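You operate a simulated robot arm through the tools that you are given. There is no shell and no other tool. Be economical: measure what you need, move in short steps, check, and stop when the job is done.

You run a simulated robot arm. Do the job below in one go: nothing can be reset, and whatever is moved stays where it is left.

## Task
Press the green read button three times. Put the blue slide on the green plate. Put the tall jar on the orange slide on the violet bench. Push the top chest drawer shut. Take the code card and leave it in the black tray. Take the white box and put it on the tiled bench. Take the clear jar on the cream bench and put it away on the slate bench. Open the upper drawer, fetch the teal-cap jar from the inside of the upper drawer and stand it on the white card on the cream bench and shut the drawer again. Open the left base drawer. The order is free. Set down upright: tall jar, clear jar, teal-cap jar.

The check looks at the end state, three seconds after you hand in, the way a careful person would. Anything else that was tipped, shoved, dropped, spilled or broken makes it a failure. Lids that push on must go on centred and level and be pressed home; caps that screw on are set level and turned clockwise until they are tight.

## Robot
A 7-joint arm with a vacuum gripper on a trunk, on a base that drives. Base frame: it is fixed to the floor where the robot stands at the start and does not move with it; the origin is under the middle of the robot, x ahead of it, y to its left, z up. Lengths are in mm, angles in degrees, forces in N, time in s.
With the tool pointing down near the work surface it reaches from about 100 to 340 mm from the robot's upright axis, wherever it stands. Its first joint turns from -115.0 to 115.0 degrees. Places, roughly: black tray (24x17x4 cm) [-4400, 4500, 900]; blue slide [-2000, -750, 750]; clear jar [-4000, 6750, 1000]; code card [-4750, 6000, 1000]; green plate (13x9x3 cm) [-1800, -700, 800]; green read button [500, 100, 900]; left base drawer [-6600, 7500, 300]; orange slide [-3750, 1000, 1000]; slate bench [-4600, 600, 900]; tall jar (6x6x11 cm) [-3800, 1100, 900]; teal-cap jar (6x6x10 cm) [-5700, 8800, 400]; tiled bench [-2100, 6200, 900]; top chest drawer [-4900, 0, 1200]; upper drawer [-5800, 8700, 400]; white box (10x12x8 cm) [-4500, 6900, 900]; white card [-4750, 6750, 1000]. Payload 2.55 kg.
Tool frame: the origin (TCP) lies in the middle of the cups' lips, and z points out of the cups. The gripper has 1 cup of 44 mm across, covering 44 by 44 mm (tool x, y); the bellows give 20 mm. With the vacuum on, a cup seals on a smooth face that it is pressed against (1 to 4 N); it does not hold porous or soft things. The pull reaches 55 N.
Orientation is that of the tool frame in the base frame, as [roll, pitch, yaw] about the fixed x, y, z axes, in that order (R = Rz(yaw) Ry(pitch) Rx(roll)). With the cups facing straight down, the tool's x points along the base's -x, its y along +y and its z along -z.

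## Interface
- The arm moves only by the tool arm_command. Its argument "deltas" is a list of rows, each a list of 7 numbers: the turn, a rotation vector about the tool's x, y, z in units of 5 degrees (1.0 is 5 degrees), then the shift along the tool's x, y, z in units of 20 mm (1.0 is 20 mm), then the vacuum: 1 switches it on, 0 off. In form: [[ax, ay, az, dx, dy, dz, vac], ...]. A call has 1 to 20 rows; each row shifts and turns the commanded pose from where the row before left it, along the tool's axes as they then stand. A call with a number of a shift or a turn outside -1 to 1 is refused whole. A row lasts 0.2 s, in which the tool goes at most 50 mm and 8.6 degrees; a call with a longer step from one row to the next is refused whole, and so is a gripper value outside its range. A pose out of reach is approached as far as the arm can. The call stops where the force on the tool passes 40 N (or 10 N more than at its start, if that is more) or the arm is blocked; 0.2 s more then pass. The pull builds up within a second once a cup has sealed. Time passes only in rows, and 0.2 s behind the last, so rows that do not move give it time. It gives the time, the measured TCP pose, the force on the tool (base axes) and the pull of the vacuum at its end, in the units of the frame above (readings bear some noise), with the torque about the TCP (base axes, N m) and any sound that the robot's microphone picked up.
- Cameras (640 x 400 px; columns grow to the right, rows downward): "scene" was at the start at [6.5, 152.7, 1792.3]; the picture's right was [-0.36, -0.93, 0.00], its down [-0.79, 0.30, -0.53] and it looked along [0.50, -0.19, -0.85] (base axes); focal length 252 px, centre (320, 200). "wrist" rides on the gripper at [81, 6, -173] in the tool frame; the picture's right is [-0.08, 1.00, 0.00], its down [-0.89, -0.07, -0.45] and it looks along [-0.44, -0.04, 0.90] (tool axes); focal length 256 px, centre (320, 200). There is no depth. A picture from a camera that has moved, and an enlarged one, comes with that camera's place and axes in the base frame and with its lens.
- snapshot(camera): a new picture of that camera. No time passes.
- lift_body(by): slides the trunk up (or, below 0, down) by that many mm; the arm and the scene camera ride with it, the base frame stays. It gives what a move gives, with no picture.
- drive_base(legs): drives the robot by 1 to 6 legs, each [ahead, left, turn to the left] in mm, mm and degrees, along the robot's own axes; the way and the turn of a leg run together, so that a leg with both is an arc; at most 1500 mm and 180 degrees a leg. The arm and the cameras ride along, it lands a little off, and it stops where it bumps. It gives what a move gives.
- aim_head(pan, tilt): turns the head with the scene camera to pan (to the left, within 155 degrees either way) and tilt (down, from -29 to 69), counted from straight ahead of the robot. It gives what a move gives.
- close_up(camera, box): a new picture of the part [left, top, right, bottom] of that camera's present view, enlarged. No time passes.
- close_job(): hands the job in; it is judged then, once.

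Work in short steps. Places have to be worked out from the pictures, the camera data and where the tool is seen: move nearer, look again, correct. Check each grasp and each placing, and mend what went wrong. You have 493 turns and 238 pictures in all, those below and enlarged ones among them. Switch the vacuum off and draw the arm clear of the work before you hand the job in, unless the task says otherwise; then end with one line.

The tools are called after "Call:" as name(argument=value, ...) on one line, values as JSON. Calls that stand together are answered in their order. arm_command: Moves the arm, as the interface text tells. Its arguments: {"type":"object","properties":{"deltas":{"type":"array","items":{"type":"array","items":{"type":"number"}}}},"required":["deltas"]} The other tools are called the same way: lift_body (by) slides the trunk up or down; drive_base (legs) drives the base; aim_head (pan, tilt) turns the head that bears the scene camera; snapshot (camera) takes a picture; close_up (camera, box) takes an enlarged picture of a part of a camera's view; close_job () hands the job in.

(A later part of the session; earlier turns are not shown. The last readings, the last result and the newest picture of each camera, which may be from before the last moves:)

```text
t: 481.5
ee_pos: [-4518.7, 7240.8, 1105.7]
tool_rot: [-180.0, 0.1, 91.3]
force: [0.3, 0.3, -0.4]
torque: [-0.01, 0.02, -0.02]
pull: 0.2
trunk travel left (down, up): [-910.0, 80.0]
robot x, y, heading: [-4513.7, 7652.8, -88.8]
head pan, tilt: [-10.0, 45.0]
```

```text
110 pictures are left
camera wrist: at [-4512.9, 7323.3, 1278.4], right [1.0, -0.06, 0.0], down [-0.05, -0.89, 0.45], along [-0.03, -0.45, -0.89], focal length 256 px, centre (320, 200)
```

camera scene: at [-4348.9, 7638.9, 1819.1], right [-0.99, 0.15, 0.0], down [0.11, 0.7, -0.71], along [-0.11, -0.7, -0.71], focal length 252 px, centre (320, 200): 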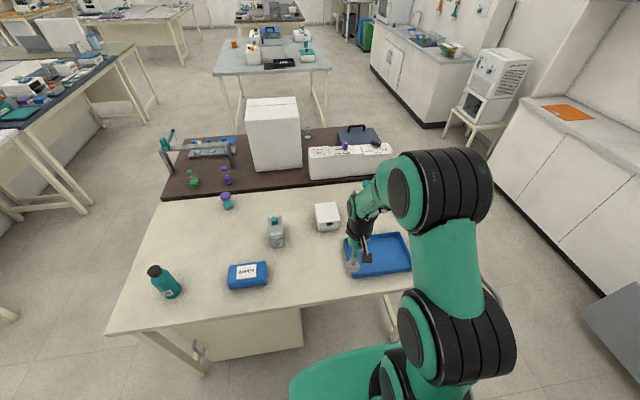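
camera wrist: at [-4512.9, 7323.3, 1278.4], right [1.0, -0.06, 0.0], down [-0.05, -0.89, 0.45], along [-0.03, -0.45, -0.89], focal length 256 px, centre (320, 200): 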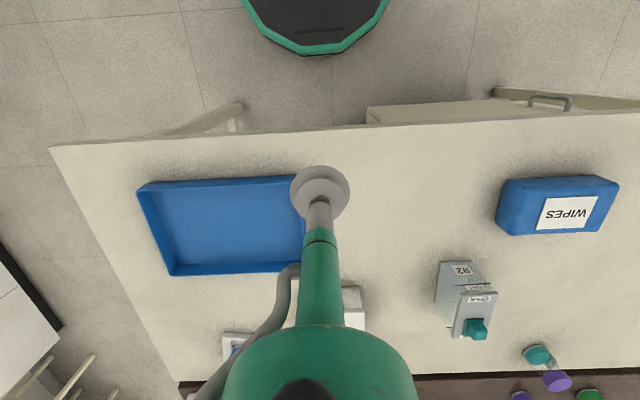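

Call:
close_up(camera="scene", box=[280, 180, 380, 242])

Call:
drive_base(legs=[[0, -140, -1.2], [195, 0, 0]])

```text
6.40 times, centred on (330, 211) of scene
camera zoom: at [-4348.9, 7638.9, 1819.1], right [-0.99, 0.15, 0.0], down [0.11, 0.7, -0.71], along [-0.11, -0.7, -0.71], focal length 1614 px, centre (256, 130)
```

zoom: 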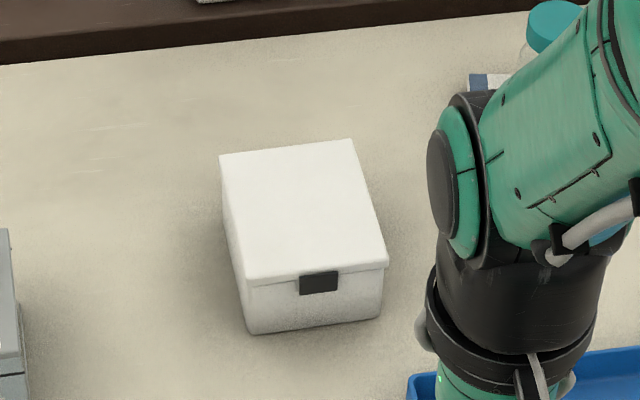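

```text
t: 484.0
ee_pos: [-4667.7, 7045.2, 1106.1]
tool_rot: [-179.9, 0.1, 89.8]
force: [0.3, 0.0, 0.5]
torque: [0.01, 0.0, 0.02]
pull: 0.1
trunk travel left (down, up): [-910.0, 80.0]
robot x, y, heading: [-4653.8, 7460.8, -90.3]
head pan, tilt: [-10.0, 45.0]
```

The box is a latched box with a flat lid, top centre ≈ (-4501,6884). Move over it and look.

Call:
arm_command(deltas=[[0, 0, 0, -1, 1, 0, 0], [0, 0, 0, -1, 1, 0, 0], [0, 0, 0, -1, 1, 0, 0], [0, 0, 0, -1, 1, 0, 0], [0, 0, 0, -1, 1, 0, 0], [0, 0, 0, -1, 1, 0, 0], [0, 0, 0, -1, 1, 0, 0], [0, 0, 0, -1, 1, 0.8, 0], [0, 0, 0, 0, 0.4, 0.8, 0], [0, 0, 0, 0, 0, 0.8, 0]])

Call:
snapshot(camera="wrist")

Call:
close_up(camera="scene", box=[240, 180, 400, 280])

```text
t: 486.2
ee_pos: [-4500.6, 6883.5, 1056.2]
tool_rot: [-179.9, 0.1, 89.8]
force: [0.1, 0.1, 0.0]
torque: [0.0, -0.03, 0.0]
pull: 0.1
trunk travel left (down, up): [-910.0, 80.0]
robot x, y, heading: [-4652.7, 7461.2, -90.4]
head pan, tilt: [-10.0, 45.0]
```

```text
108 pictures are left
camera wrist: at [-4492.7, 6966.3, 1229.6], right [1.0, -0.08, 0.0], down [-0.07, -0.89, 0.45], along [-0.04, -0.45, -0.89], focal length 256 px, centre (320, 200)
```

wrist: 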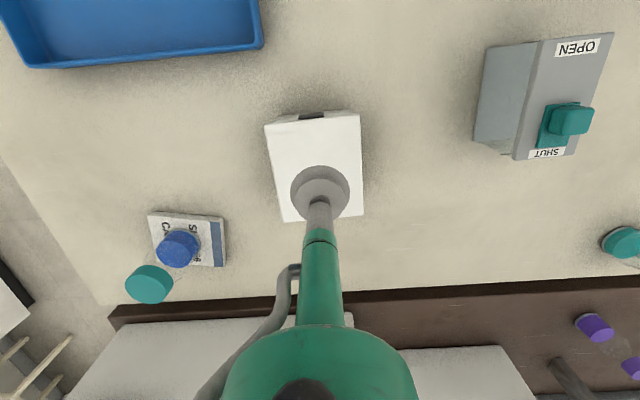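

```text
4.00 times, centred on (320, 230) of scene
camera zoom: at [-4487.8, 7438.4, 1819.0], right [-0.98, 0.18, 0.0], down [0.13, 0.7, -0.71], along [-0.13, -0.7, -0.71], focal length 1008 px, centre (320, 80)
```

zoom: 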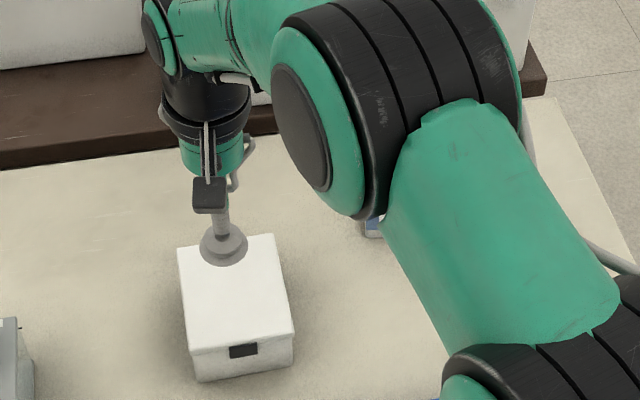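

Box top centre ≈ (-4503,6875). Adjust and descend with vacuum.

Call:
arm_command(deltas=[[0, 0, 0, -0.4, -0.1, 1, 0], [0, 0, 0, 0, 0, 1, 0], [0, 0, 0, 0, 0, 1, 1], [0, 0, 0, 0, 0, 0.5, 1]])

Call:
arm_command(deltas=[[0, 0, 0, 0, 0, 0.3, 1], [0, 0, 0, 0, 0, 0, 1]])

Call:
arm_command(deltas=[[0, 0, 0, 0, 0, 0.25, 1], [0, 0, 0, 0, 0, 0, 1]])

Call:
arm_command(deltas=[[0, 0, 0, 0, 0, 0.2, 1], [0, 0, 0, 0, 0, 0, 1]])

```text
t: 487.2
ee_pos: [-4502.5, 6875.9, 986.8]
tool_rot: [-179.8, 0.1, 89.8]
force: [0.8, -0.1, -0.4]
torque: [-0.01, -0.02, 0.01]
pull: 0.0
trunk travel left (down, up): [-910.0, 80.0]
robot x, y, heading: [-4654.8, 7458.9, -90.3]
head pan, tilt: [-10.0, 45.0]
```

```text
t: 487.8
ee_pos: [-4502.1, 6880.7, 981.7]
tool_rot: [-179.8, 0.0, 89.8]
force: [-0.5, -1.2, -0.1]
torque: [-0.03, 0.01, 0.01]
pull: 0.1
trunk travel left (down, up): [-910.0, 80.0]
robot x, y, heading: [-4652.0, 7461.1, -90.3]
head pan, tilt: [-10.0, 45.0]
```

```text
t: 488.4
ee_pos: [-4502.8, 6878.9, 976.8]
tool_rot: [-179.9, 0.1, 89.8]
force: [-0.8, 0.1, -0.3]
torque: [-0.05, -0.02, 0.01]
pull: 0.1
trunk travel left (down, up): [-910.0, 80.0]
robot x, y, heading: [-4649.2, 7457.0, -90.1]
head pan, tilt: [-10.0, 45.0]
```

```text
t: 489.0
ee_pos: [-4502.8, 6877.4, 972.6]
tool_rot: [-179.9, 0.1, 89.7]
force: [-0.6, 0.3, 0.1]
torque: [-0.02, -0.01, 0.04]
pull: 0.1
trunk travel left (down, up): [-910.0, 80.0]
robot x, y, heading: [-4654.7, 7460.2, -90.4]
head pan, tilt: [-10.0, 45.0]
```

Call:
arm_command(deltas=[[0, 0, 0, 0, 0, 0.2, 1], [0, 0, 0, 0, 0, 0, 1]])

Call:
arm_command(deltas=[[0, 0, 0, 0, 0, 0.2, 1], [0, 0, 0, 0, 0, 0, 1]])

Call:
arm_command(deltas=[[0, 0, 0, 0, 0, 0.2, 1], [0, 0, 0, 0, 0, 0, 1]])

```text
t: 489.6
ee_pos: [-4503.0, 6878.4, 967.6]
tool_rot: [-180.0, 0.1, 89.9]
force: [0.4, -0.2, -0.5]
torque: [0.01, 0.01, -0.02]
pull: 0.1
trunk travel left (down, up): [-910.0, 80.0]
robot x, y, heading: [-4649.8, 7457.5, -90.2]
head pan, tilt: [-10.0, 45.0]
```

```text
t: 490.2
ee_pos: [-4502.4, 6878.4, 965.0]
tool_rot: [-179.9, 0.1, 89.8]
force: [0.0, -0.7, 0.2]
torque: [-0.04, -0.03, -0.01]
pull: 0.1
trunk travel left (down, up): [-910.0, 80.0]
robot x, y, heading: [-4656.5, 7461.2, -90.4]
head pan, tilt: [-10.0, 45.0]
```

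```text
t: 490.8
ee_pos: [-4501.6, 6877.1, 960.5]
tool_rot: [-179.9, 0.0, 89.7]
force: [-0.7, 1.1, -0.1]
torque: [0.04, 0.03, 0.0]
pull: 0.1
trunk travel left (down, up): [-910.0, 80.0]
robot x, y, heading: [-4649.2, 7456.5, -90.4]
head pan, tilt: [-10.0, 45.0]
```

Call:
arm_command(deltas=[[0, 0, 0, 0, 0, 0.2, 1], [0, 0, 0, 0, 0, 0, 1]])

Call:
arm_command(deltas=[[0, 0, 0, 0, 0, 0.2, 1], [0, 0, 0, 0, 0, 0, 1]])

Call:
close_up(camera="wrist", box=[240, 90, 400, 230])

```text
t: 491.4
ee_pos: [-4502.0, 6878.2, 956.6]
tool_rot: [-179.8, 0.1, 89.8]
force: [0.2, -0.3, 0.6]
torque: [0.05, -0.02, 0.02]
pull: 54.6
trunk travel left (down, up): [-910.0, 80.0]
robot x, y, heading: [-4653.6, 7463.4, -90.0]
head pan, tilt: [-10.0, 45.0]
```

```text
t: 492.0
ee_pos: [-4502.0, 6878.0, 953.8]
tool_rot: [-179.9, 0.1, 89.8]
force: [0.1, 0.0, -0.3]
torque: [0.04, -0.03, 0.0]
pull: 55.4
trunk travel left (down, up): [-910.0, 80.0]
robot x, y, heading: [-4653.2, 7458.7, -90.0]
head pan, tilt: [-10.0, 45.0]
```

```text
2.86 times, centred on (320, 160) of wrist
camera zoom: at [-4494.5, 6959.7, 1125.2], right [1.0, -0.08, 0.0], down [-0.07, -0.89, 0.45], along [-0.04, -0.45, -0.89], focal length 731 px, centre (320, 314)
```

zoom: 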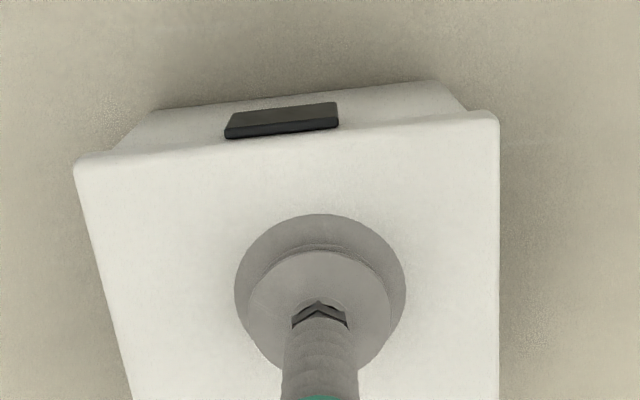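

Sealed. Lift a little and look whether the whole box comes.

Call:
arm_command(deltas=[[0, 0, 0, 0, 0, -0.3, 1], [0, 0, 0, 0, 0, -0.4, 1], [0, 0, 0, 0, 0, -0.5, 1], [0, 0, 0, 0, 0, -0.8, 1], [0, 0, 0, 0, 0, -1, 1], [0, 0, 0, 0, 0, -1, 1]])

Call:
close_up(camera="scene", box=[240, 180, 400, 280])

```text
t: 493.4
ee_pos: [-4500.7, 6878.1, 1034.4]
tool_rot: [-179.9, 0.1, 89.8]
force: [-0.5, -0.2, -2.3]
torque: [0.04, 0.0, 0.01]
pull: 55.3
trunk travel left (down, up): [-910.0, 80.0]
robot x, y, heading: [-4652.1, 7460.9, -90.3]
head pan, tilt: [-10.0, 45.0]
```

```text
4.00 times, centred on (320, 230) of scene
camera zoom: at [-4488.2, 7440.4, 1819.1], right [-0.98, 0.18, 0.0], down [0.13, 0.7, -0.71], along [-0.13, -0.7, -0.71], focal length 1008 px, centre (320, 80)
```

zoom: 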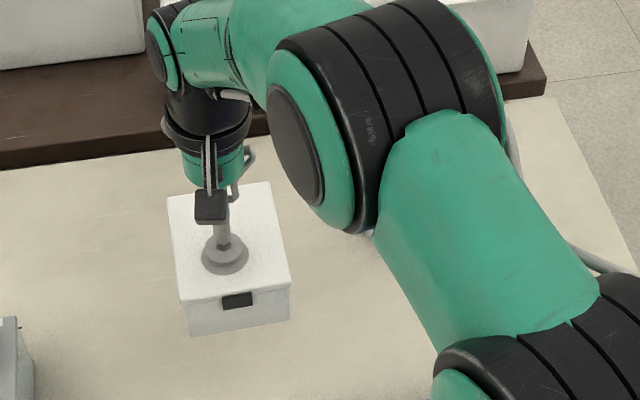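

The whole box is lifted. Raise, retract, and drive east looking for the tiled bench.

Call:
arm_command(deltas=[[0, 0, 0, 0, 0, -1, 1], [0, 0, 0, 0, 0, -1, 1], [0, 0, 0, 1, 0, -1, 1], [0, 0, 0, 1, -0.5, -1, 1], [0, 0, 0, 1, -0.5, 0, 1], [0, 0, 0, 1, -0.5, 0, 1], [0, 0, 0, 1, -0.5, 0, 1], [0, 0, 0, 1, -0.5, 0, 1], [0, 0, 0, 1, -0.5, 0, 1], [0, 0, 0, 1, -0.5, 0, 1]])

Call:
drive_base(legs=[[-200, 0, 0], [0, 1450, 0]])

Call:
aim_head(pan=40, tilt=28)

Call:
snapshot(camera="scene")

```text
t: 495.6
ee_pos: [-4571.4, 7037.2, 1110.2]
tool_rot: [-179.9, 0.2, 89.8]
force: [-0.6, -0.7, -1.4]
torque: [0.03, -0.02, -0.01]
pull: 54.8
trunk travel left (down, up): [-910.0, 80.0]
robot x, y, heading: [-4652.3, 7461.1, -90.4]
head pan, tilt: [-10.0, 45.0]
```

```text
t: 503.9
ee_pos: [-3140.0, 7244.5, 1110.5]
tool_rot: [-179.8, 0.1, 90.4]
force: [0.5, 0.4, -2.2]
torque: [0.02, -0.05, 0.04]
pull: 55.1
trunk travel left (down, up): [-910.0, 80.0]
robot x, y, heading: [-3223.1, 7669.5, -89.9]
head pan, tilt: [-10.0, 45.0]
```

```text
t: 505.1
ee_pos: [-3140.0, 7245.6, 1112.3]
tool_rot: [-179.8, 0.1, 90.4]
force: [-0.5, -0.6, -1.3]
torque: [0.02, 0.0, -0.02]
pull: 55.0
trunk travel left (down, up): [-910.0, 80.0]
robot x, y, heading: [-3225.5, 7665.1, -89.8]
head pan, tilt: [40.0, 28.0]
```

```text
104 pictures are left
camera scene: at [-2988.6, 7659.0, 1844.8], right [-0.76, -0.65, 0.0], down [-0.3, 0.36, -0.88], along [0.57, -0.67, -0.47], focal length 252 px, centre (320, 200)
```

scene: 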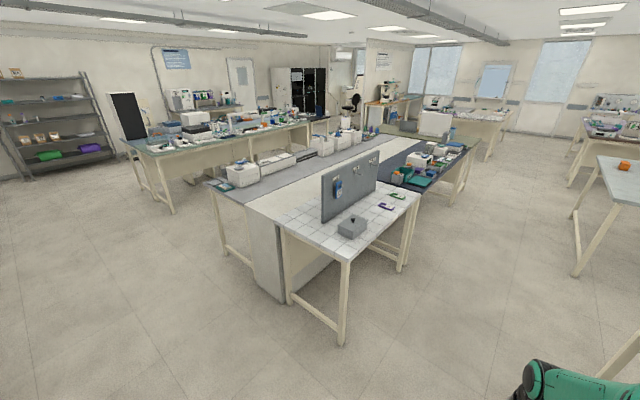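

Tiled bench: west edge x≈-2380, with a standing panel at x≈-2050, a gray knob box at (-2270,6490) and cards near y≈6030. I'll place the box at about (-2235,6260). Drive to its west side.

Call:
drive_base(legs=[[0, 0, 90], [280, 0, 0], [0, -1410, 0]])

Call:
aim_head(pan=-5, tilt=45)

Call:
snapshot(camera="scene")

```text
t: 517.3
ee_pos: [-2567.1, 6343.7, 1110.7]
tool_rot: [-179.9, 0.1, 177.7]
force: [-0.5, -0.5, -1.7]
torque: [-0.01, 0.02, -0.01]
pull: 54.9
trunk travel left (down, up): [-910.0, 80.0]
robot x, y, heading: [-2994.9, 6282.6, -2.5]
head pan, tilt: [40.0, 28.0]
```

```text
t: 518.5
ee_pos: [-2567.0, 6344.8, 1110.9]
tool_rot: [-180.0, 0.2, 177.7]
force: [-0.7, -0.4, -1.7]
torque: [0.01, 0.08, -0.03]
pull: 55.3
trunk travel left (down, up): [-910.0, 80.0]
robot x, y, heading: [-2992.1, 6282.6, -2.4]
head pan, tilt: [-5.0, 45.0]
```

```text
103 pictures are left
camera scene: at [-2962.7, 6448.5, 1819.1], right [-0.13, -0.99, 0.0], down [-0.7, 0.09, -0.71], along [0.7, -0.09, -0.71], focal length 252 px, centre (320, 200)
```

scene: 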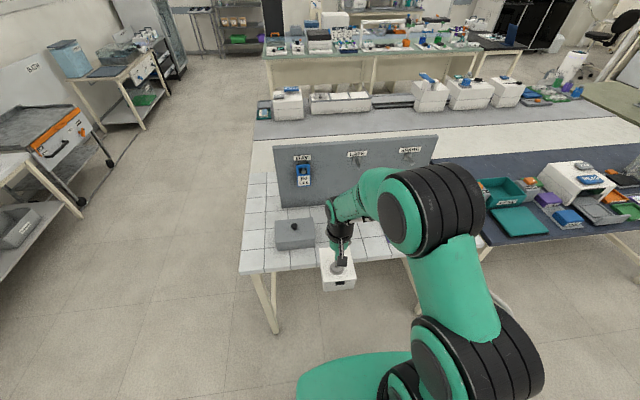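

Free tiles between the gray knob box and the cards. Drive 270 mm ahead and position the box at about (-2268,6260).

Call:
drive_base(legs=[[0, 0, 2.4], [265, 0, 0]])

Call:
arm_command(deltas=[[0, 0, 0, -0.4, -1, 0, 1], [0, 0, 0, -0.4, -1, 0, 1], [0, 0, 0, -0.4, -1, 0, 1], [0, 0, 0, -0.3, -1, 0, 1]])

Call:
snapshot(camera="wrist")

Call:
snapshot(camera="scene")

```text
t: 520.8
ee_pos: [-2299.3, 6361.6, 1111.3]
tool_rot: [-179.9, 0.1, 180.0]
force: [0.0, 0.1, -2.1]
torque: [0.02, 0.06, 0.04]
pull: 55.1
trunk travel left (down, up): [-910.0, 80.0]
robot x, y, heading: [-2718.8, 6275.1, 0.1]
head pan, tilt: [-5.0, 45.0]
```

```text
t: 521.8
ee_pos: [-2269.5, 6281.0, 1108.4]
tool_rot: [-180.0, 0.1, -179.9]
force: [0.3, 0.0, -1.1]
torque: [0.05, 0.05, -0.03]
pull: 55.0
trunk travel left (down, up): [-910.0, 80.0]
robot x, y, heading: [-2720.9, 6278.5, 0.3]
head pan, tilt: [-5.0, 45.0]
```

```text
102 pictures are left
camera wrist: at [-2350.8, 6288.7, 1282.3], right [0.08, 1.0, 0.0], down [0.89, -0.07, 0.45], along [0.45, -0.04, -0.89], focal length 256 px, centre (320, 200)
```

wrist: 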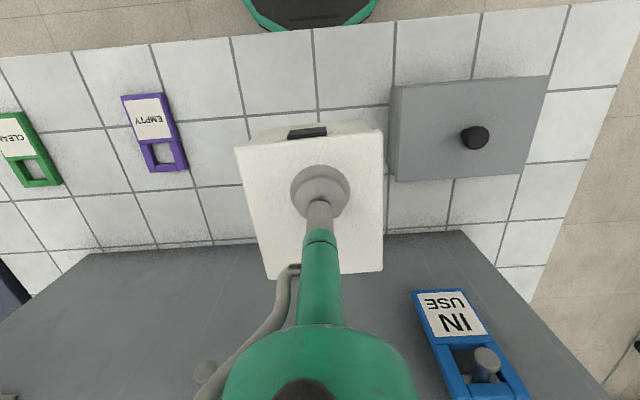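

```text
101 pictures are left
camera scene: at [-2697.4, 6448.4, 1819.2], right [-0.09, -1.0, 0.0], down [-0.7, 0.06, -0.71], along [0.7, -0.06, -0.71], focal length 252 px, centre (320, 200)
```

scene: 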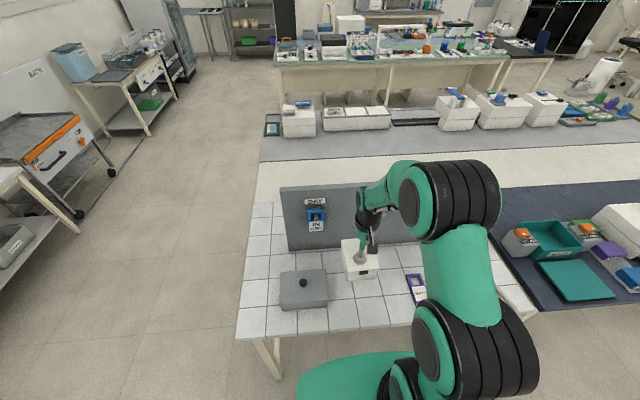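

Clear on all sides. Lower the box.

Call:
arm_command(deltas=[[0, 0, 0, 0, -0.3, 1, 1], [0, 0, 0, 0, 0, 1, 1], [0, 0, 0, 0, 0, 1, 1], [0, 0, 0, 0, 0, 1, 1], [0, 0, 0, 0, 0, 1, 1], [0, 0, 0, 0, 0, 1, 1], [0, 0, 0, 0, 0, 0.5, 1]])

Call:
arm_command(deltas=[[0, 0, 0, 0, 0, 0.3, 1], [0, 0, 0, 0, 0, 0.2, 1], [0, 0, 0, 0, 0, 0, 1]])

Call:
arm_command(deltas=[[0, 0, 0, 0, 0, 0.2, 1], [0, 0, 0, 0, 0, 0, 1]])

Call:
arm_command(deltas=[[0, 0, 0, 0, 0, 0.2, 1], [0, 0, 0, 0, 0, 0, 1]])

Call:
arm_command(deltas=[[0, 0, 0, 0, 0, 0.2, 1], [0, 0, 0, 0, 0, 0, 1]])

```text
t: 523.4
ee_pos: [-2269.8, 6275.2, 979.8]
tool_rot: [-179.7, 0.1, 180.0]
force: [-0.6, -0.4, -1.9]
torque: [0.04, 0.05, 0.04]
pull: 54.8
trunk travel left (down, up): [-910.0, 80.0]
robot x, y, heading: [-2720.8, 6276.1, -0.1]
head pan, tilt: [-5.0, 45.0]
```

```text
t: 524.2
ee_pos: [-2269.4, 6274.5, 970.6]
tool_rot: [-179.8, 0.2, 179.9]
force: [0.2, 0.0, -1.8]
torque: [0.04, 0.05, 0.02]
pull: 54.7
trunk travel left (down, up): [-910.0, 80.0]
robot x, y, heading: [-2721.1, 6278.1, -0.4]
head pan, tilt: [-5.0, 45.0]
```

```text
t: 524.8
ee_pos: [-2269.2, 6274.3, 967.0]
tool_rot: [-179.7, 0.1, -179.9]
force: [-0.5, 0.7, -1.7]
torque: [0.0, 0.05, -0.02]
pull: 55.2
trunk travel left (down, up): [-910.0, 80.0]
robot x, y, heading: [-2718.8, 6278.6, -0.1]
head pan, tilt: [-5.0, 45.0]
```

```text
t: 525.4
ee_pos: [-2268.2, 6273.8, 963.2]
tool_rot: [-179.7, 0.1, -179.9]
force: [0.0, 1.1, -1.9]
torque: [0.01, 0.01, -0.02]
pull: 54.6
trunk travel left (down, up): [-910.0, 80.0]
robot x, y, heading: [-2722.4, 6278.8, -0.1]
head pan, tilt: [-5.0, 45.0]
```

```text
t: 526.0
ee_pos: [-2269.1, 6273.8, 958.8]
tool_rot: [-179.8, 0.1, 180.0]
force: [0.2, -0.5, -1.3]
torque: [0.0, 0.03, -0.01]
pull: 54.8
trunk travel left (down, up): [-910.0, 80.0]
robot x, y, heading: [-2724.6, 6271.8, -0.2]
head pan, tilt: [-5.0, 45.0]
```

Call:
arm_command(deltas=[[0, 0, 0, 0, 0, 0.2, 1], [0, 0, 0, 0, 0, 0, 1]])

Call:
arm_command(deltas=[[0, 0, 0, 0, 0, 0.2, 1], [0, 0, 0, 0, 0, 0, 1]])

Call:
arm_command(deltas=[[0, 0, 0, 0, 0, 0.15, 1], [0, 0, 0, 0, 0, 0, 1]])

Call:
arm_command(deltas=[[0, 0, 0, 0, 0, 0.15, 1], [0, 0, 0, 0, 0, 0, 1]])

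```text
t: 526.6
ee_pos: [-2267.3, 6273.4, 954.5]
tool_rot: [-179.7, 0.1, -180.0]
force: [-0.5, 0.6, -1.4]
torque: [0.02, 0.08, -0.01]
pull: 55.1
trunk travel left (down, up): [-910.0, 80.0]
robot x, y, heading: [-2716.6, 6277.9, -0.2]
head pan, tilt: [-5.0, 45.0]
```

```text
t: 527.2
ee_pos: [-2269.3, 6274.5, 951.6]
tool_rot: [-179.9, 0.0, 179.9]
force: [-0.7, -0.5, 1.3]
torque: [0.01, -0.15, -0.09]
pull: 55.2
trunk travel left (down, up): [-910.0, 80.0]
robot x, y, heading: [-2722.9, 6278.3, -0.2]
head pan, tilt: [-5.0, 45.0]
```

```text
t: 527.8
ee_pos: [-2269.0, 6275.3, 949.9]
tool_rot: [-179.8, 0.3, -180.0]
force: [-2.8, 1.0, 14.2]
torque: [0.04, -0.39, -0.04]
pull: 54.6
trunk travel left (down, up): [-910.0, 80.0]
robot x, y, heading: [-2722.2, 6282.1, -0.1]
head pan, tilt: [-5.0, 45.0]
```

```text
t: 528.4
ee_pos: [-2268.7, 6275.0, 946.9]
tool_rot: [-179.8, 0.4, -179.9]
force: [-2.7, 0.3, 26.6]
torque: [0.03, -0.25, 0.04]
pull: 54.7
trunk travel left (down, up): [-910.0, 80.0]
robot x, y, heading: [-2721.4, 6277.2, 0.0]
head pan, tilt: [-5.0, 45.0]
```

Down. Release, lift and retract.

Call:
arm_command(deltas=[[0, 0, 0, 0, 0, -0.15, 1], [0, 0, 0, 0, 0, 0, 0], [0, 0, 0, 0, 0, 0, 0], [0, 0, 0, 0, 0, -0.3, 0], [0, 0, 0, 0, 0, -0.5, 0], [0, 0, 0, 0, 0, -1, 0], [0, 0, 0, 0, 0, -1, 0], [0, 0, 0, 0, 0, -1, 0], [0, 0, 0, 0, 0, -1, 0], [0, 0, 0, 0, 0, -1, 0], [0, 0, 0, 1, 0, -1, 0], [0, 0, 0, 1, 0, 0, 0], [0, 0, 0, 1, 0, 0, 0]])

Call:
snapshot(camera="scene")

```text
t: 531.2
ee_pos: [-2329.3, 6275.6, 1083.9]
tool_rot: [-179.8, 0.1, -180.0]
force: [0.2, 0.4, 0.4]
torque: [0.02, -0.01, 0.0]
pull: 0.1
trunk travel left (down, up): [-910.0, 80.0]
robot x, y, heading: [-2719.6, 6274.8, -0.1]
head pan, tilt: [-5.0, 45.0]
```

```text
100 pictures are left
camera scene: at [-2699.2, 6449.4, 1819.1], right [-0.09, -1.0, 0.0], down [-0.7, 0.06, -0.71], along [0.7, -0.06, -0.71], focal length 252 px, centre (320, 200)
```

scene: 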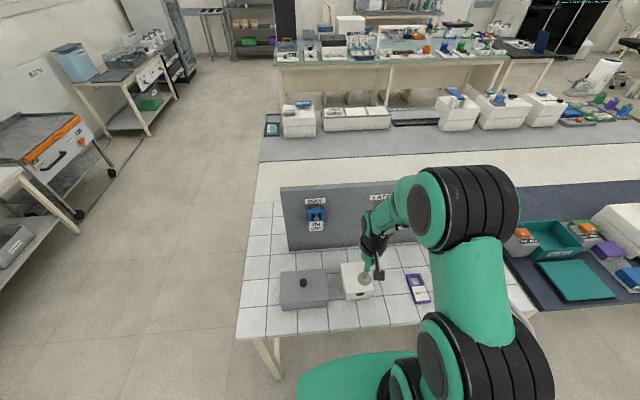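

White box is placed. Now the clear jar: back off, turn west, and approach the cream bench's east end.

Call:
drive_base(legs=[[-270, 0, 0], [0, 0, 180], [0, -590, 0]])

Call:
aim_head(pan=0, tilt=42)

Call:
snapshot(camera="scene")

```text
t: 543.5
ee_pos: [-3407.1, 6866.6, 1084.3]
tool_rot: [-179.8, 0.1, 2.9]
force: [0.0, -0.8, -0.1]
torque: [0.0, 0.02, 0.01]
pull: 0.0
trunk travel left (down, up): [-910.0, 80.0]
robot x, y, heading: [-3015.2, 6884.0, -177.1]
head pan, tilt: [-5.0, 45.0]
```

```text
t: 544.2
ee_pos: [-3407.9, 6865.7, 1084.5]
tool_rot: [-180.0, 0.1, 2.9]
force: [0.1, -0.5, -0.5]
torque: [0.01, -0.01, 0.0]
pull: 0.1
trunk travel left (down, up): [-910.0, 80.0]
robot x, y, heading: [-3017.2, 6879.5, -177.0]
head pan, tilt: [0.0, 42.0]
```

```text
99 pictures are left
camera scene: at [-3028.7, 6705.9, 1823.4], right [-0.05, 1.0, 0.0], down [0.67, 0.03, -0.74], along [-0.74, -0.04, -0.67], focal length 252 px, centre (320, 200)
```

scene: 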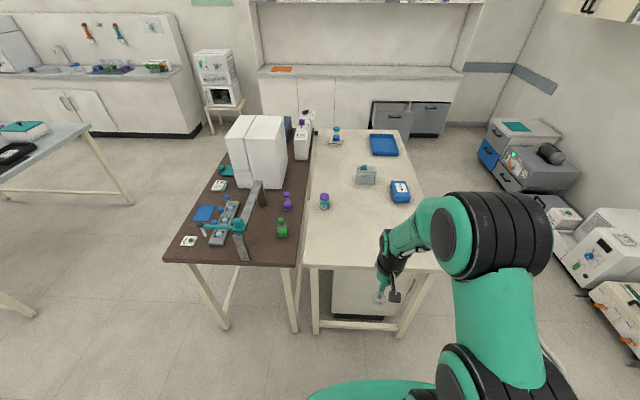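

Clear jar ≈ (-4003,6678). Straighten and drive 430 mm ahead (stopping before the bench legs and the cupboard).

Call:
drive_base(legs=[[0, 0, -3], [430, 0, 0]])

Call:
arm_command(deltas=[[0, 0, 0, -0.5, 1, 0, 0], [0, 0, 0, -0.5, 1, 0, 0], [0, 0, 0, -0.5, 1, 0, 0], [0, 0, 0, -0.5, 1, 0, 0], [0, 0, 0, -0.5, 1, 0, 0], [0, 0, 0, -0.5, 1, 0, 0], [0, 0, 0, -0.5, 1, 0, 0], [0, 0, 0, -0.5, 1, 0, 0]])

Call:
snapshot(camera="wrist")

Call:
snapshot(camera="scene")

```text
t: 547.1
ee_pos: [-3802.1, 6887.0, 1083.5]
tool_rot: [-179.9, 0.0, 0.0]
force: [-0.6, 0.6, -0.7]
torque: [0.02, 0.0, -0.01]
pull: 0.0
trunk travel left (down, up): [-910.0, 80.0]
robot x, y, heading: [-3409.4, 6885.3, 180.1]
head pan, tilt: [0.0, 42.0]
stopped in leg 2: the robot was blocked; the commanded pose is now the measured one
```

```text
t: 548.9
ee_pos: [-3882.7, 6725.3, 1083.7]
tool_rot: [-179.9, 0.2, 0.0]
force: [-0.2, 0.5, 0.2]
torque: [-0.02, -0.01, 0.05]
pull: 0.1
trunk travel left (down, up): [-910.0, 80.0]
robot x, y, heading: [-3404.9, 6879.7, 180.1]
head pan, tilt: [0.0, 42.0]
```

```text
98 pictures are left
camera wrist: at [-3801.2, 6719.4, 1256.7], right [-0.08, -1.0, 0.0], down [-0.89, 0.07, 0.45], along [-0.45, 0.04, -0.89], focal length 256 px, centre (320, 200)
```

wrist: 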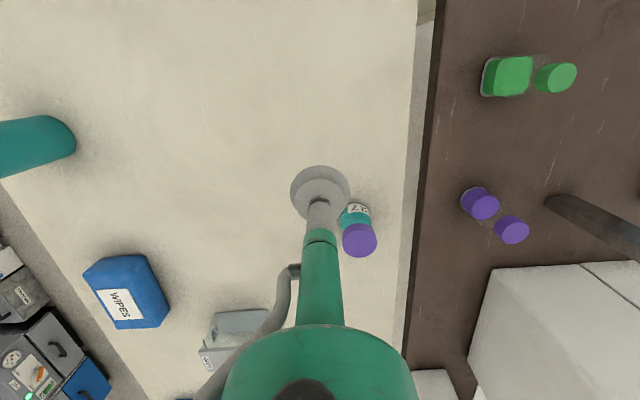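

```text
97 pictures are left
camera scene: at [-3430.0, 6706.9, 1823.3], right [0.0, 1.0, 0.0], down [0.67, 0.0, -0.74], along [-0.74, 0.0, -0.67], focal length 252 px, centre (320, 200)
```

scene: 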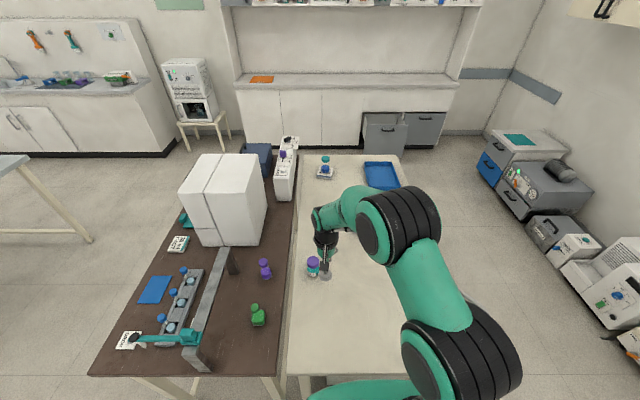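

The base is stopped by the bench's foot bar. The jar's cap is at about (-4004,6683); I try to reach it from here.

Call:
arm_command(deltas=[[0, 0, 0, -1, 0.4, 0, 0], [0, 0, 0, -1, 0.4, 0, 0], [0, 0, 0, -1, 0.4, 0, 0], [0, 0, 0, -1, 0.4, 0, 0], [0, 0, 0, -1, 0.3, 0, 0], [0, 0, 0, -1, 0.2, 0, 0]])

Call:
close_up(camera="wrist", box=[220, 80, 420, 230])

Call:
close_up(camera="scene", box=[250, 220, 370, 295])

```text
t: 550.3
ee_pos: [-3989.7, 6688.7, 1081.3]
tool_rot: [-179.7, -0.2, 0.0]
force: [-0.1, -0.3, -0.8]
torque: [0.02, 0.09, -0.01]
pull: 0.0
out of reach, approached as far as the arm can: row 6
trunk travel left (down, up): [-910.0, 80.0]
robot x, y, heading: [-3408.8, 6881.8, 179.9]
head pan, tilt: [0.0, 42.0]
```

```text
2.67 times, centred on (320, 155) of wrist
camera zoom: at [-3909.6, 6683.5, 1253.7], right [-0.08, -1.0, -0.01], down [-0.89, 0.07, 0.44], along [-0.44, 0.04, -0.9], focal length 683 px, centre (320, 320)
```

zoom: 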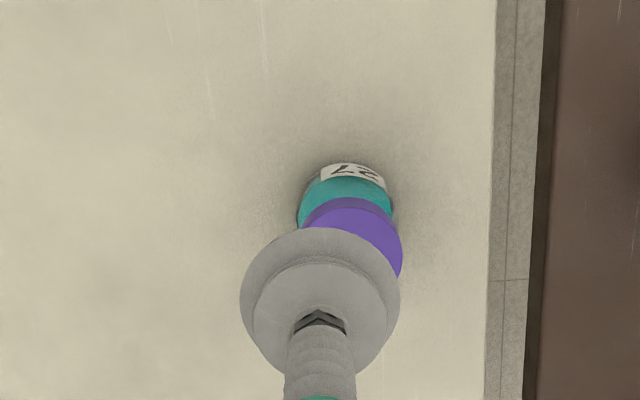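

```text
5.33 times, centred on (310, 258) of scene
camera zoom: at [-3429.8, 6707.9, 1823.3], right [0.0, 1.0, 0.0], down [0.67, 0.0, -0.74], along [-0.74, 0.0, -0.67], focal length 1345 px, centre (373, -107)
```

zoom: 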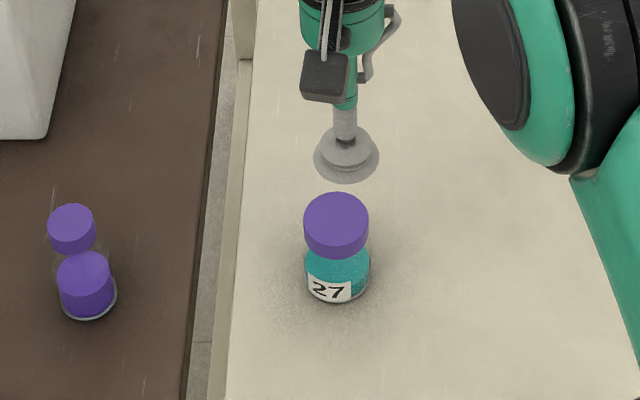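

Just short of reach at this height. Raising the trunk 80 mm while the arm comes down gives more reach.

Call:
lift_body(by=75)

Call:
arm_command(deltas=[[0, 0, 0, 0, 0, 1, 0], [0, 0, 0, 0, 0, 1, 0], [0, 0, 0, 0, 0, 1, 0], [0, 0, 0, 0, 0, 1, 0], [0, 0, 0, 0, 0, 1, 0], [0, 0, 0, -0.5, 0.2, 0, 0], [0, 0, 0, -0.4, 0.2, 0, 0]])

```text
t: 551.4
ee_pos: [-3991.7, 6688.3, 1157.6]
tool_rot: [-179.8, 0.0, 0.0]
force: [0.0, -0.4, -0.1]
torque: [-0.05, -0.03, -0.01]
pull: 0.0
trunk travel left (down, up): [-985.0, 5.0]
robot x, y, heading: [-3407.4, 6884.1, 179.8]
head pan, tilt: [0.0, 42.0]
```

```text
t: 553.0
ee_pos: [-4009.9, 6681.2, 1059.7]
tool_rot: [-179.9, 0.1, 0.1]
force: [0.0, 0.7, 0.6]
torque: [0.0, -0.01, -0.02]
pull: 0.0
trunk travel left (down, up): [-985.0, 5.0]
robot x, y, heading: [-3410.5, 6885.1, 179.6]
head pan, tilt: [0.0, 42.0]
```

Reached (-4010,6681). Check alignment over the purple cap.

Call:
close_up(camera="wrist", box=[220, 80, 420, 230])

Call:
close_up(camera="scene", box=[250, 220, 370, 295])

```text
2.67 times, centred on (320, 155) of wrist
camera zoom: at [-3929.1, 6675.3, 1232.2], right [-0.08, -1.0, 0.0], down [-0.89, 0.07, 0.45], along [-0.45, 0.04, -0.89], focal length 683 px, centre (320, 320)
```

zoom: 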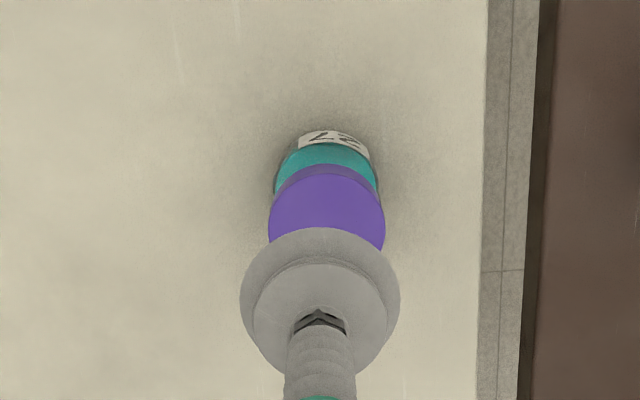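

```text
5.33 times, centred on (310, 258) of scene
camera zoom: at [-3429.7, 6707.6, 1898.4], right [0.0, 1.0, 0.0], down [0.67, 0.0, -0.74], along [-0.74, 0.0, -0.67], focal length 1345 px, centre (373, -107)
```

zoom: 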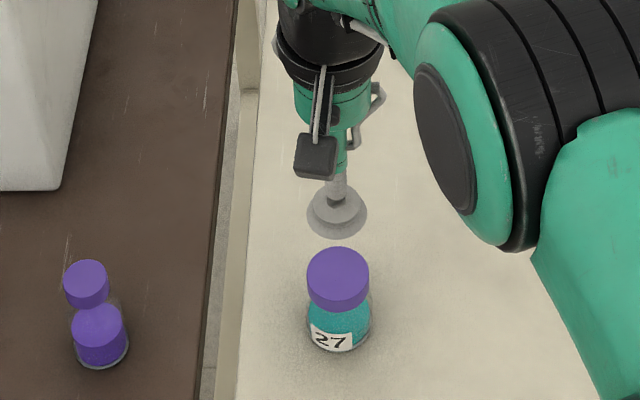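

Cap ≈ (-4015,6680), top ≈ 970. Shift 5 mm and descend with vacuum.

Call:
arm_command(deltas=[[0, 0, 0, -0.25, 0.05, 1, 0], [0, 0, 0, 0, 0, 1, 0], [0, 0, 0, 0, 0, 1, 1], [0, 0, 0, 0, 0, 0.5, 1], [0, 0, 0, 0, 0, 0, 1]])

Call:
close_up(camera="wrist", box=[220, 80, 420, 230])

```text
t: 554.2
ee_pos: [-4014.9, 6680.7, 991.3]
tool_rot: [-179.9, 0.1, 0.0]
force: [0.3, 0.5, -0.5]
torque: [0.01, 0.0, 0.01]
pull: 0.0
trunk travel left (down, up): [-985.0, 5.0]
robot x, y, heading: [-3407.9, 6886.4, 179.7]
head pan, tilt: [0.0, 42.0]
```

```text
2.67 times, centred on (320, 155) of wrist
camera zoom: at [-3933.7, 6675.1, 1162.3], right [-0.08, -1.0, 0.0], down [-0.89, 0.07, 0.45], along [-0.45, 0.04, -0.89], focal length 683 px, centre (320, 320)
```

zoom: 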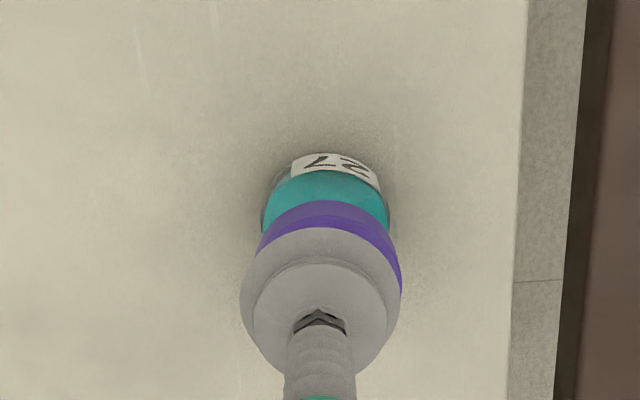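

Call:
arm_command(deltas=[[0, 0, 0, 0, 0.12, 0.4, 1], [0, 0, 0, 0, 0, 0, 1]])

Call:
arm_command(deltas=[[0, 0, 0, 0, 0, 0.2, 1], [0, 0, 0, 0, 0, 0, 1]])

Call:
arm_command(deltas=[[0, 0, 0, 0, 0, 0.2, 1], [0, 0, 0, 0, 0, 0, 1]])

Call:
arm_command(deltas=[[0, 0, 0, 0, 0, 0.2, 1], [0, 0, 0, 0, 0, 0, 1]])

```text
t: 554.8
ee_pos: [-4014.9, 6679.2, 981.7]
tool_rot: [-179.9, 0.1, 0.0]
force: [-0.3, 0.2, 0.0]
torque: [0.01, 0.0, -0.01]
pull: 0.0
trunk travel left (down, up): [-985.0, 5.0]
robot x, y, heading: [-3406.8, 6883.1, 179.8]
head pan, tilt: [0.0, 42.0]
```

```text
t: 555.4
ee_pos: [-4016.0, 6679.1, 975.8]
tool_rot: [-179.8, 0.0, -0.1]
force: [-0.5, 0.0, 0.6]
torque: [0.0, 0.02, -0.03]
pull: 0.1
trunk travel left (down, up): [-985.0, 5.0]
robot x, y, heading: [-3406.3, 6885.1, 180.3]
head pan, tilt: [0.0, 42.0]
```

```text
t: 556.0
ee_pos: [-4015.2, 6679.1, 972.4]
tool_rot: [-179.7, 0.0, 0.0]
force: [-0.6, -0.9, -0.2]
torque: [0.02, 0.0, -0.03]
pull: 0.0
trunk travel left (down, up): [-985.0, 5.0]
robot x, y, heading: [-3406.7, 6881.2, 179.8]
head pan, tilt: [0.0, 42.0]
```

```text
t: 556.6
ee_pos: [-4015.1, 6677.7, 968.5]
tool_rot: [-179.8, 0.1, 0.0]
force: [0.3, -0.5, 0.8]
torque: [0.0, -0.02, -0.02]
pull: 0.0
trunk travel left (down, up): [-985.0, 5.0]
robot x, y, heading: [-3408.3, 6888.7, 179.9]
head pan, tilt: [0.0, 42.0]
```

Call:
arm_command(deltas=[[0, 0, 0, 0, 0, 0.2, 1], [0, 0, 0, 0, 0, 0, 1]])

Call:
arm_command(deltas=[[0, 0, 0, 0, 0, 0.2, 1], [0, 0, 0, 0, 0, 0, 1]])

Call:
arm_command(deltas=[[0, 0, 0, 0, 0, 0.1, 1], [0, 0, 0, 0, 0, 0, 1]])

Call:
close_up(camera="wrist", box=[220, 80, 420, 230])

```text
t: 557.2
ee_pos: [-4014.7, 6677.7, 964.2]
tool_rot: [-179.7, 0.1, 0.0]
force: [-0.4, 0.9, 0.8]
torque: [0.01, 0.0, 0.01]
pull: 0.0
trunk travel left (down, up): [-985.0, 5.0]
robot x, y, heading: [-3404.7, 6881.4, 180.0]
head pan, tilt: [0.0, 42.0]
```

```text
t: 557.8
ee_pos: [-4014.8, 6677.2, 959.6]
tool_rot: [-179.9, 0.1, -0.1]
force: [0.6, -0.6, -0.4]
torque: [0.0, 0.0, 0.02]
pull: 0.0
trunk travel left (down, up): [-985.0, 5.0]
robot x, y, heading: [-3403.9, 6882.9, 180.0]
head pan, tilt: [0.0, 42.0]
```

```text
t: 558.4
ee_pos: [-4013.7, 6677.3, 959.4]
tool_rot: [-179.9, 0.1, 0.0]
force: [-0.3, -0.3, 0.5]
torque: [-0.04, 0.01, 0.0]
pull: 0.1
trunk travel left (down, up): [-985.0, 5.0]
robot x, y, heading: [-3406.6, 6882.4, 180.0]
head pan, tilt: [0.0, 42.0]
```

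```text
2.67 times, centred on (320, 155) of wrist
camera zoom: at [-3933.1, 6672.2, 1130.8], right [-0.08, -1.0, 0.0], down [-0.89, 0.07, 0.45], along [-0.45, 0.04, -0.89], focal length 683 px, centre (320, 320)
```

zoom: 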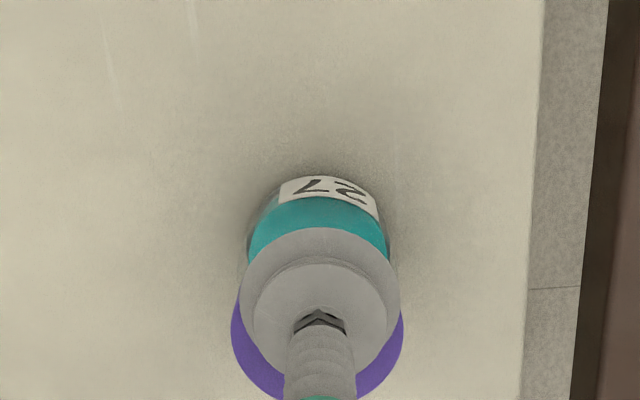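

The cap lies ~7 mm further away (-x). Lift, shift, and press again.

Call:
arm_command(deltas=[[0, 0, 0, 0, 0, -0.8, 0], [0, 0, 0, -0.38, 0, 0, 0], [0, 0, 0, 0, 0, 0.5, 1], [0, 0, 0, 0, 0, 0.2, 1], [0, 0, 0, 0, 0, 0, 1]])

Call:
arm_command(deltas=[[0, 0, 0, 0, 0, 0.15, 1], [0, 0, 0, 0, 0, 0, 1]])

Call:
arm_command(deltas=[[0, 0, 0, 0, 0, 0.15, 1], [0, 0, 0, 0, 0, 0, 1]])

```text
t: 559.6
ee_pos: [-4022.4, 6677.9, 960.8]
tool_rot: [-179.7, 0.1, 0.0]
force: [0.9, -0.3, -1.0]
torque: [-0.02, -0.02, -0.13]
pull: 54.7
trunk travel left (down, up): [-985.0, 5.0]
robot x, y, heading: [-3408.5, 6879.2, 180.0]
head pan, tilt: [0.0, 42.0]
```

```text
t: 560.2
ee_pos: [-4021.9, 6677.7, 957.7]
tool_rot: [-179.9, 0.1, 0.0]
force: [0.0, 0.4, -0.5]
torque: [-0.01, 0.02, -0.14]
pull: 54.5
trunk travel left (down, up): [-985.0, 5.0]
robot x, y, heading: [-3406.7, 6883.3, 179.8]
head pan, tilt: [0.0, 42.0]
```

```text
t: 560.8
ee_pos: [-4023.2, 6678.3, 956.6]
tool_rot: [-179.9, 0.3, 0.1]
force: [0.5, 1.0, 6.1]
torque: [-0.01, -0.01, -0.07]
pull: 55.0
trunk travel left (down, up): [-985.0, 5.0]
robot x, y, heading: [-3406.1, 6881.8, 179.8]
head pan, tilt: [0.0, 42.0]
```

Sealed. Lift the jar and check.

Call:
arm_command(deltas=[[0, 0, 0, 0, 0, -0.3, 1], [0, 0, 0, 0, 0, -0.6, 1], [0, 0, 0, 0, 0, -0.8, 1], [0, 0, 0, 0, 0, -1, 1], [0, 0, 0, 0, 0, -1, 1]])

Call:
close_up(camera="scene", box=[250, 200, 370, 295])

```text
t: 562.0
ee_pos: [-4022.9, 6679.1, 1028.5]
tool_rot: [-179.8, 0.2, 0.0]
force: [0.7, 0.1, -0.4]
torque: [0.0, 0.01, -0.09]
pull: 54.8
trunk travel left (down, up): [-985.0, 5.0]
robot x, y, heading: [-3408.6, 6883.6, 180.0]
head pan, tilt: [0.0, 42.0]
```

```text
4.21 times, centred on (310, 248) of scene
camera zoom: at [-3428.2, 6708.1, 1898.4], right [0.0, 1.0, 0.0], down [0.67, 0.0, -0.74], along [-0.74, 0.0, -0.67], focal length 1062 px, centre (362, 0)
```

zoom: 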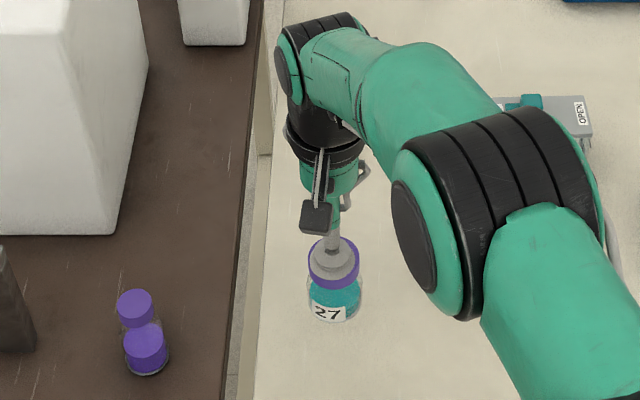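

Whole jar lifted. Raise, retract, and drive: back, south, west between the benches, then south down the west aisle.

Call:
arm_command(deltas=[[0, 0, 0, 0, 0, -1, 1], [0, 0, 0, 0.5, 0, -1, 1], [0, 0, 0, 1, 0, -1, 1], [0, 0, 0, 1, -0.5, 0, 1], [0, 0, 0, 1, -0.5, 0, 1], [0, 0, 0, 1, -0.5, 0, 1], [0, 0, 0, 1, -0.5, 0, 1], [0, 0, 0, 1, -0.5, 0, 1], [0, 0, 0, 1, -1, 0, 1], [0, 0, 0, 1, -1, 0, 1], [0, 0, 0, 1, -1, 0, 1], [0, 0, 0, 1, -1, 0, 1]])

Call:
drive_base(legs=[[-350, 0, 0], [0, 775, 0], [0, 775, 0]])

Call:
aim_head(pan=0, tilt=35)

Call:
snapshot(camera="scene")

```text
t: 564.6
ee_pos: [-3812.5, 6810.4, 1089.0]
tool_rot: [-179.9, 0.2, 0.0]
force: [0.0, 0.0, -1.6]
torque: [-0.03, -0.01, -0.13]
pull: 55.1
trunk travel left (down, up): [-985.0, 5.0]
robot x, y, heading: [-3408.1, 6881.4, 179.9]
head pan, tilt: [0.0, 42.0]
```

```text
t: 574.2
ee_pos: [-3481.6, 5289.7, 1088.3]
tool_rot: [-179.8, 0.1, -0.1]
force: [0.0, 0.6, 0.1]
torque: [-0.05, 0.0, -0.13]
pull: 55.3
trunk travel left (down, up): [-985.0, 5.0]
robot x, y, heading: [-3074.5, 5366.1, 179.8]
head pan, tilt: [0.0, 42.0]
```

```text
t: 574.9
ee_pos: [-3481.4, 5288.9, 1088.6]
tool_rot: [-179.9, 0.0, -0.1]
force: [0.5, -0.3, -0.5]
torque: [0.0, -0.02, -0.07]
pull: 54.8
trunk travel left (down, up): [-985.0, 5.0]
robot x, y, heading: [-3073.3, 5363.2, 179.9]
head pan, tilt: [0.0, 35.0]
```

```text
89 pictures are left
camera scene: at [-3100.8, 5187.4, 1908.8], right [0.0, 1.0, 0.0], down [0.57, 0.0, -0.82], along [-0.82, 0.0, -0.57], focal length 252 px, centre (320, 200)
```

scene: 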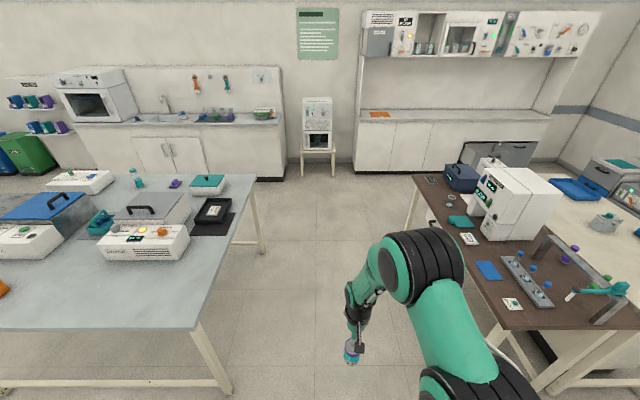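

The corridor is clear (and the code card is visible in the tray). Drive on west and then south.

Call:
drive_base(legs=[[1240, 0, 0], [1240, 0, 0]])

Call:
drive_base(legs=[[0, 1230, 0], [0, 1230, 0]])

Call:
drive_base(legs=[[0, 1230, 0], [0, 1230, 0]])

```text
t: 586.9
ee_pos: [-5931.1, 5222.8, 1088.6]
tool_rot: [-179.8, 0.1, 2.4]
force: [-0.5, -0.6, -0.8]
torque: [-0.04, 0.03, -0.09]
pull: 54.6
trunk travel left (down, up): [-985.0, 5.0]
robot x, y, heading: [-5525.7, 5314.2, -177.7]
head pan, tilt: [0.0, 35.0]
```

```text
t: 599.0
ee_pos: [-5861.1, 2763.9, 1088.5]
tool_rot: [-179.9, 0.1, 1.2]
force: [-1.1, -0.1, -0.3]
torque: [0.0, -0.04, -0.07]
pull: 54.7
trunk travel left (down, up): [-985.0, 5.0]
robot x, y, heading: [-5455.1, 2847.3, -178.6]
head pan, tilt: [0.0, 35.0]
```

```text
t: 611.0
ee_pos: [-5814.5, 307.2, 1087.7]
tool_rot: [-179.9, 0.1, 1.3]
force: [0.0, -0.4, -1.3]
torque: [0.0, -0.04, -0.06]
pull: 55.1
trunk travel left (down, up): [-985.0, 5.0]
robot x, y, heading: [-5406.6, 390.2, -178.7]
head pan, tilt: [0.0, 35.0]
```

Move 150 mm west for room, then turn to face the slate bench.

Call:
drive_base(legs=[[170, 0, 0], [0, 0, 178.7]])

Call:
aim_head(pan=0, tilt=42)

Call:
snapshot(camera="scene")

```text
t: 619.7
ee_pos: [-5167.6, 436.3, 1087.8]
tool_rot: [-179.7, 0.1, 176.6]
force: [0.3, -0.1, -0.9]
torque: [0.03, 0.0, -0.05]
pull: 55.0
trunk travel left (down, up): [-985.0, 5.0]
robot x, y, heading: [-5577.2, 384.6, -3.3]
head pan, tilt: [0.0, 35.0]
```

```text
t: 620.4
ee_pos: [-5167.5, 437.3, 1088.3]
tool_rot: [-179.8, 0.0, 176.7]
force: [-0.5, 0.5, 0.4]
torque: [0.02, 0.0, -0.03]
pull: 54.6
trunk travel left (down, up): [-985.0, 5.0]
robot x, y, heading: [-5576.2, 387.2, -3.7]
head pan, tilt: [0.0, 42.0]
```

```text
88 pictures are left
camera scene: at [-5542.6, 562.7, 1898.4], right [-0.06, -1.0, 0.0], down [-0.67, 0.04, -0.74], along [0.74, -0.05, -0.67], focal length 252 px, centre (320, 200)
```

scene: 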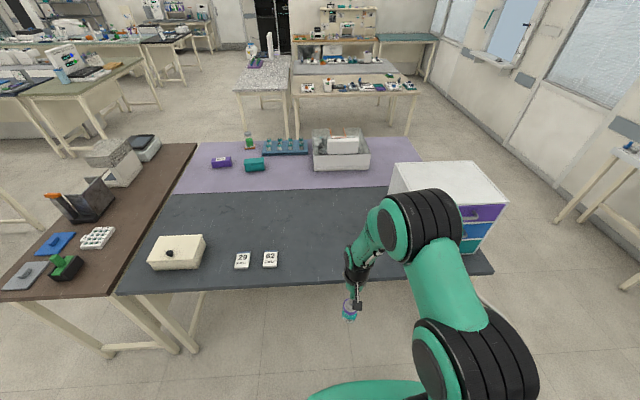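

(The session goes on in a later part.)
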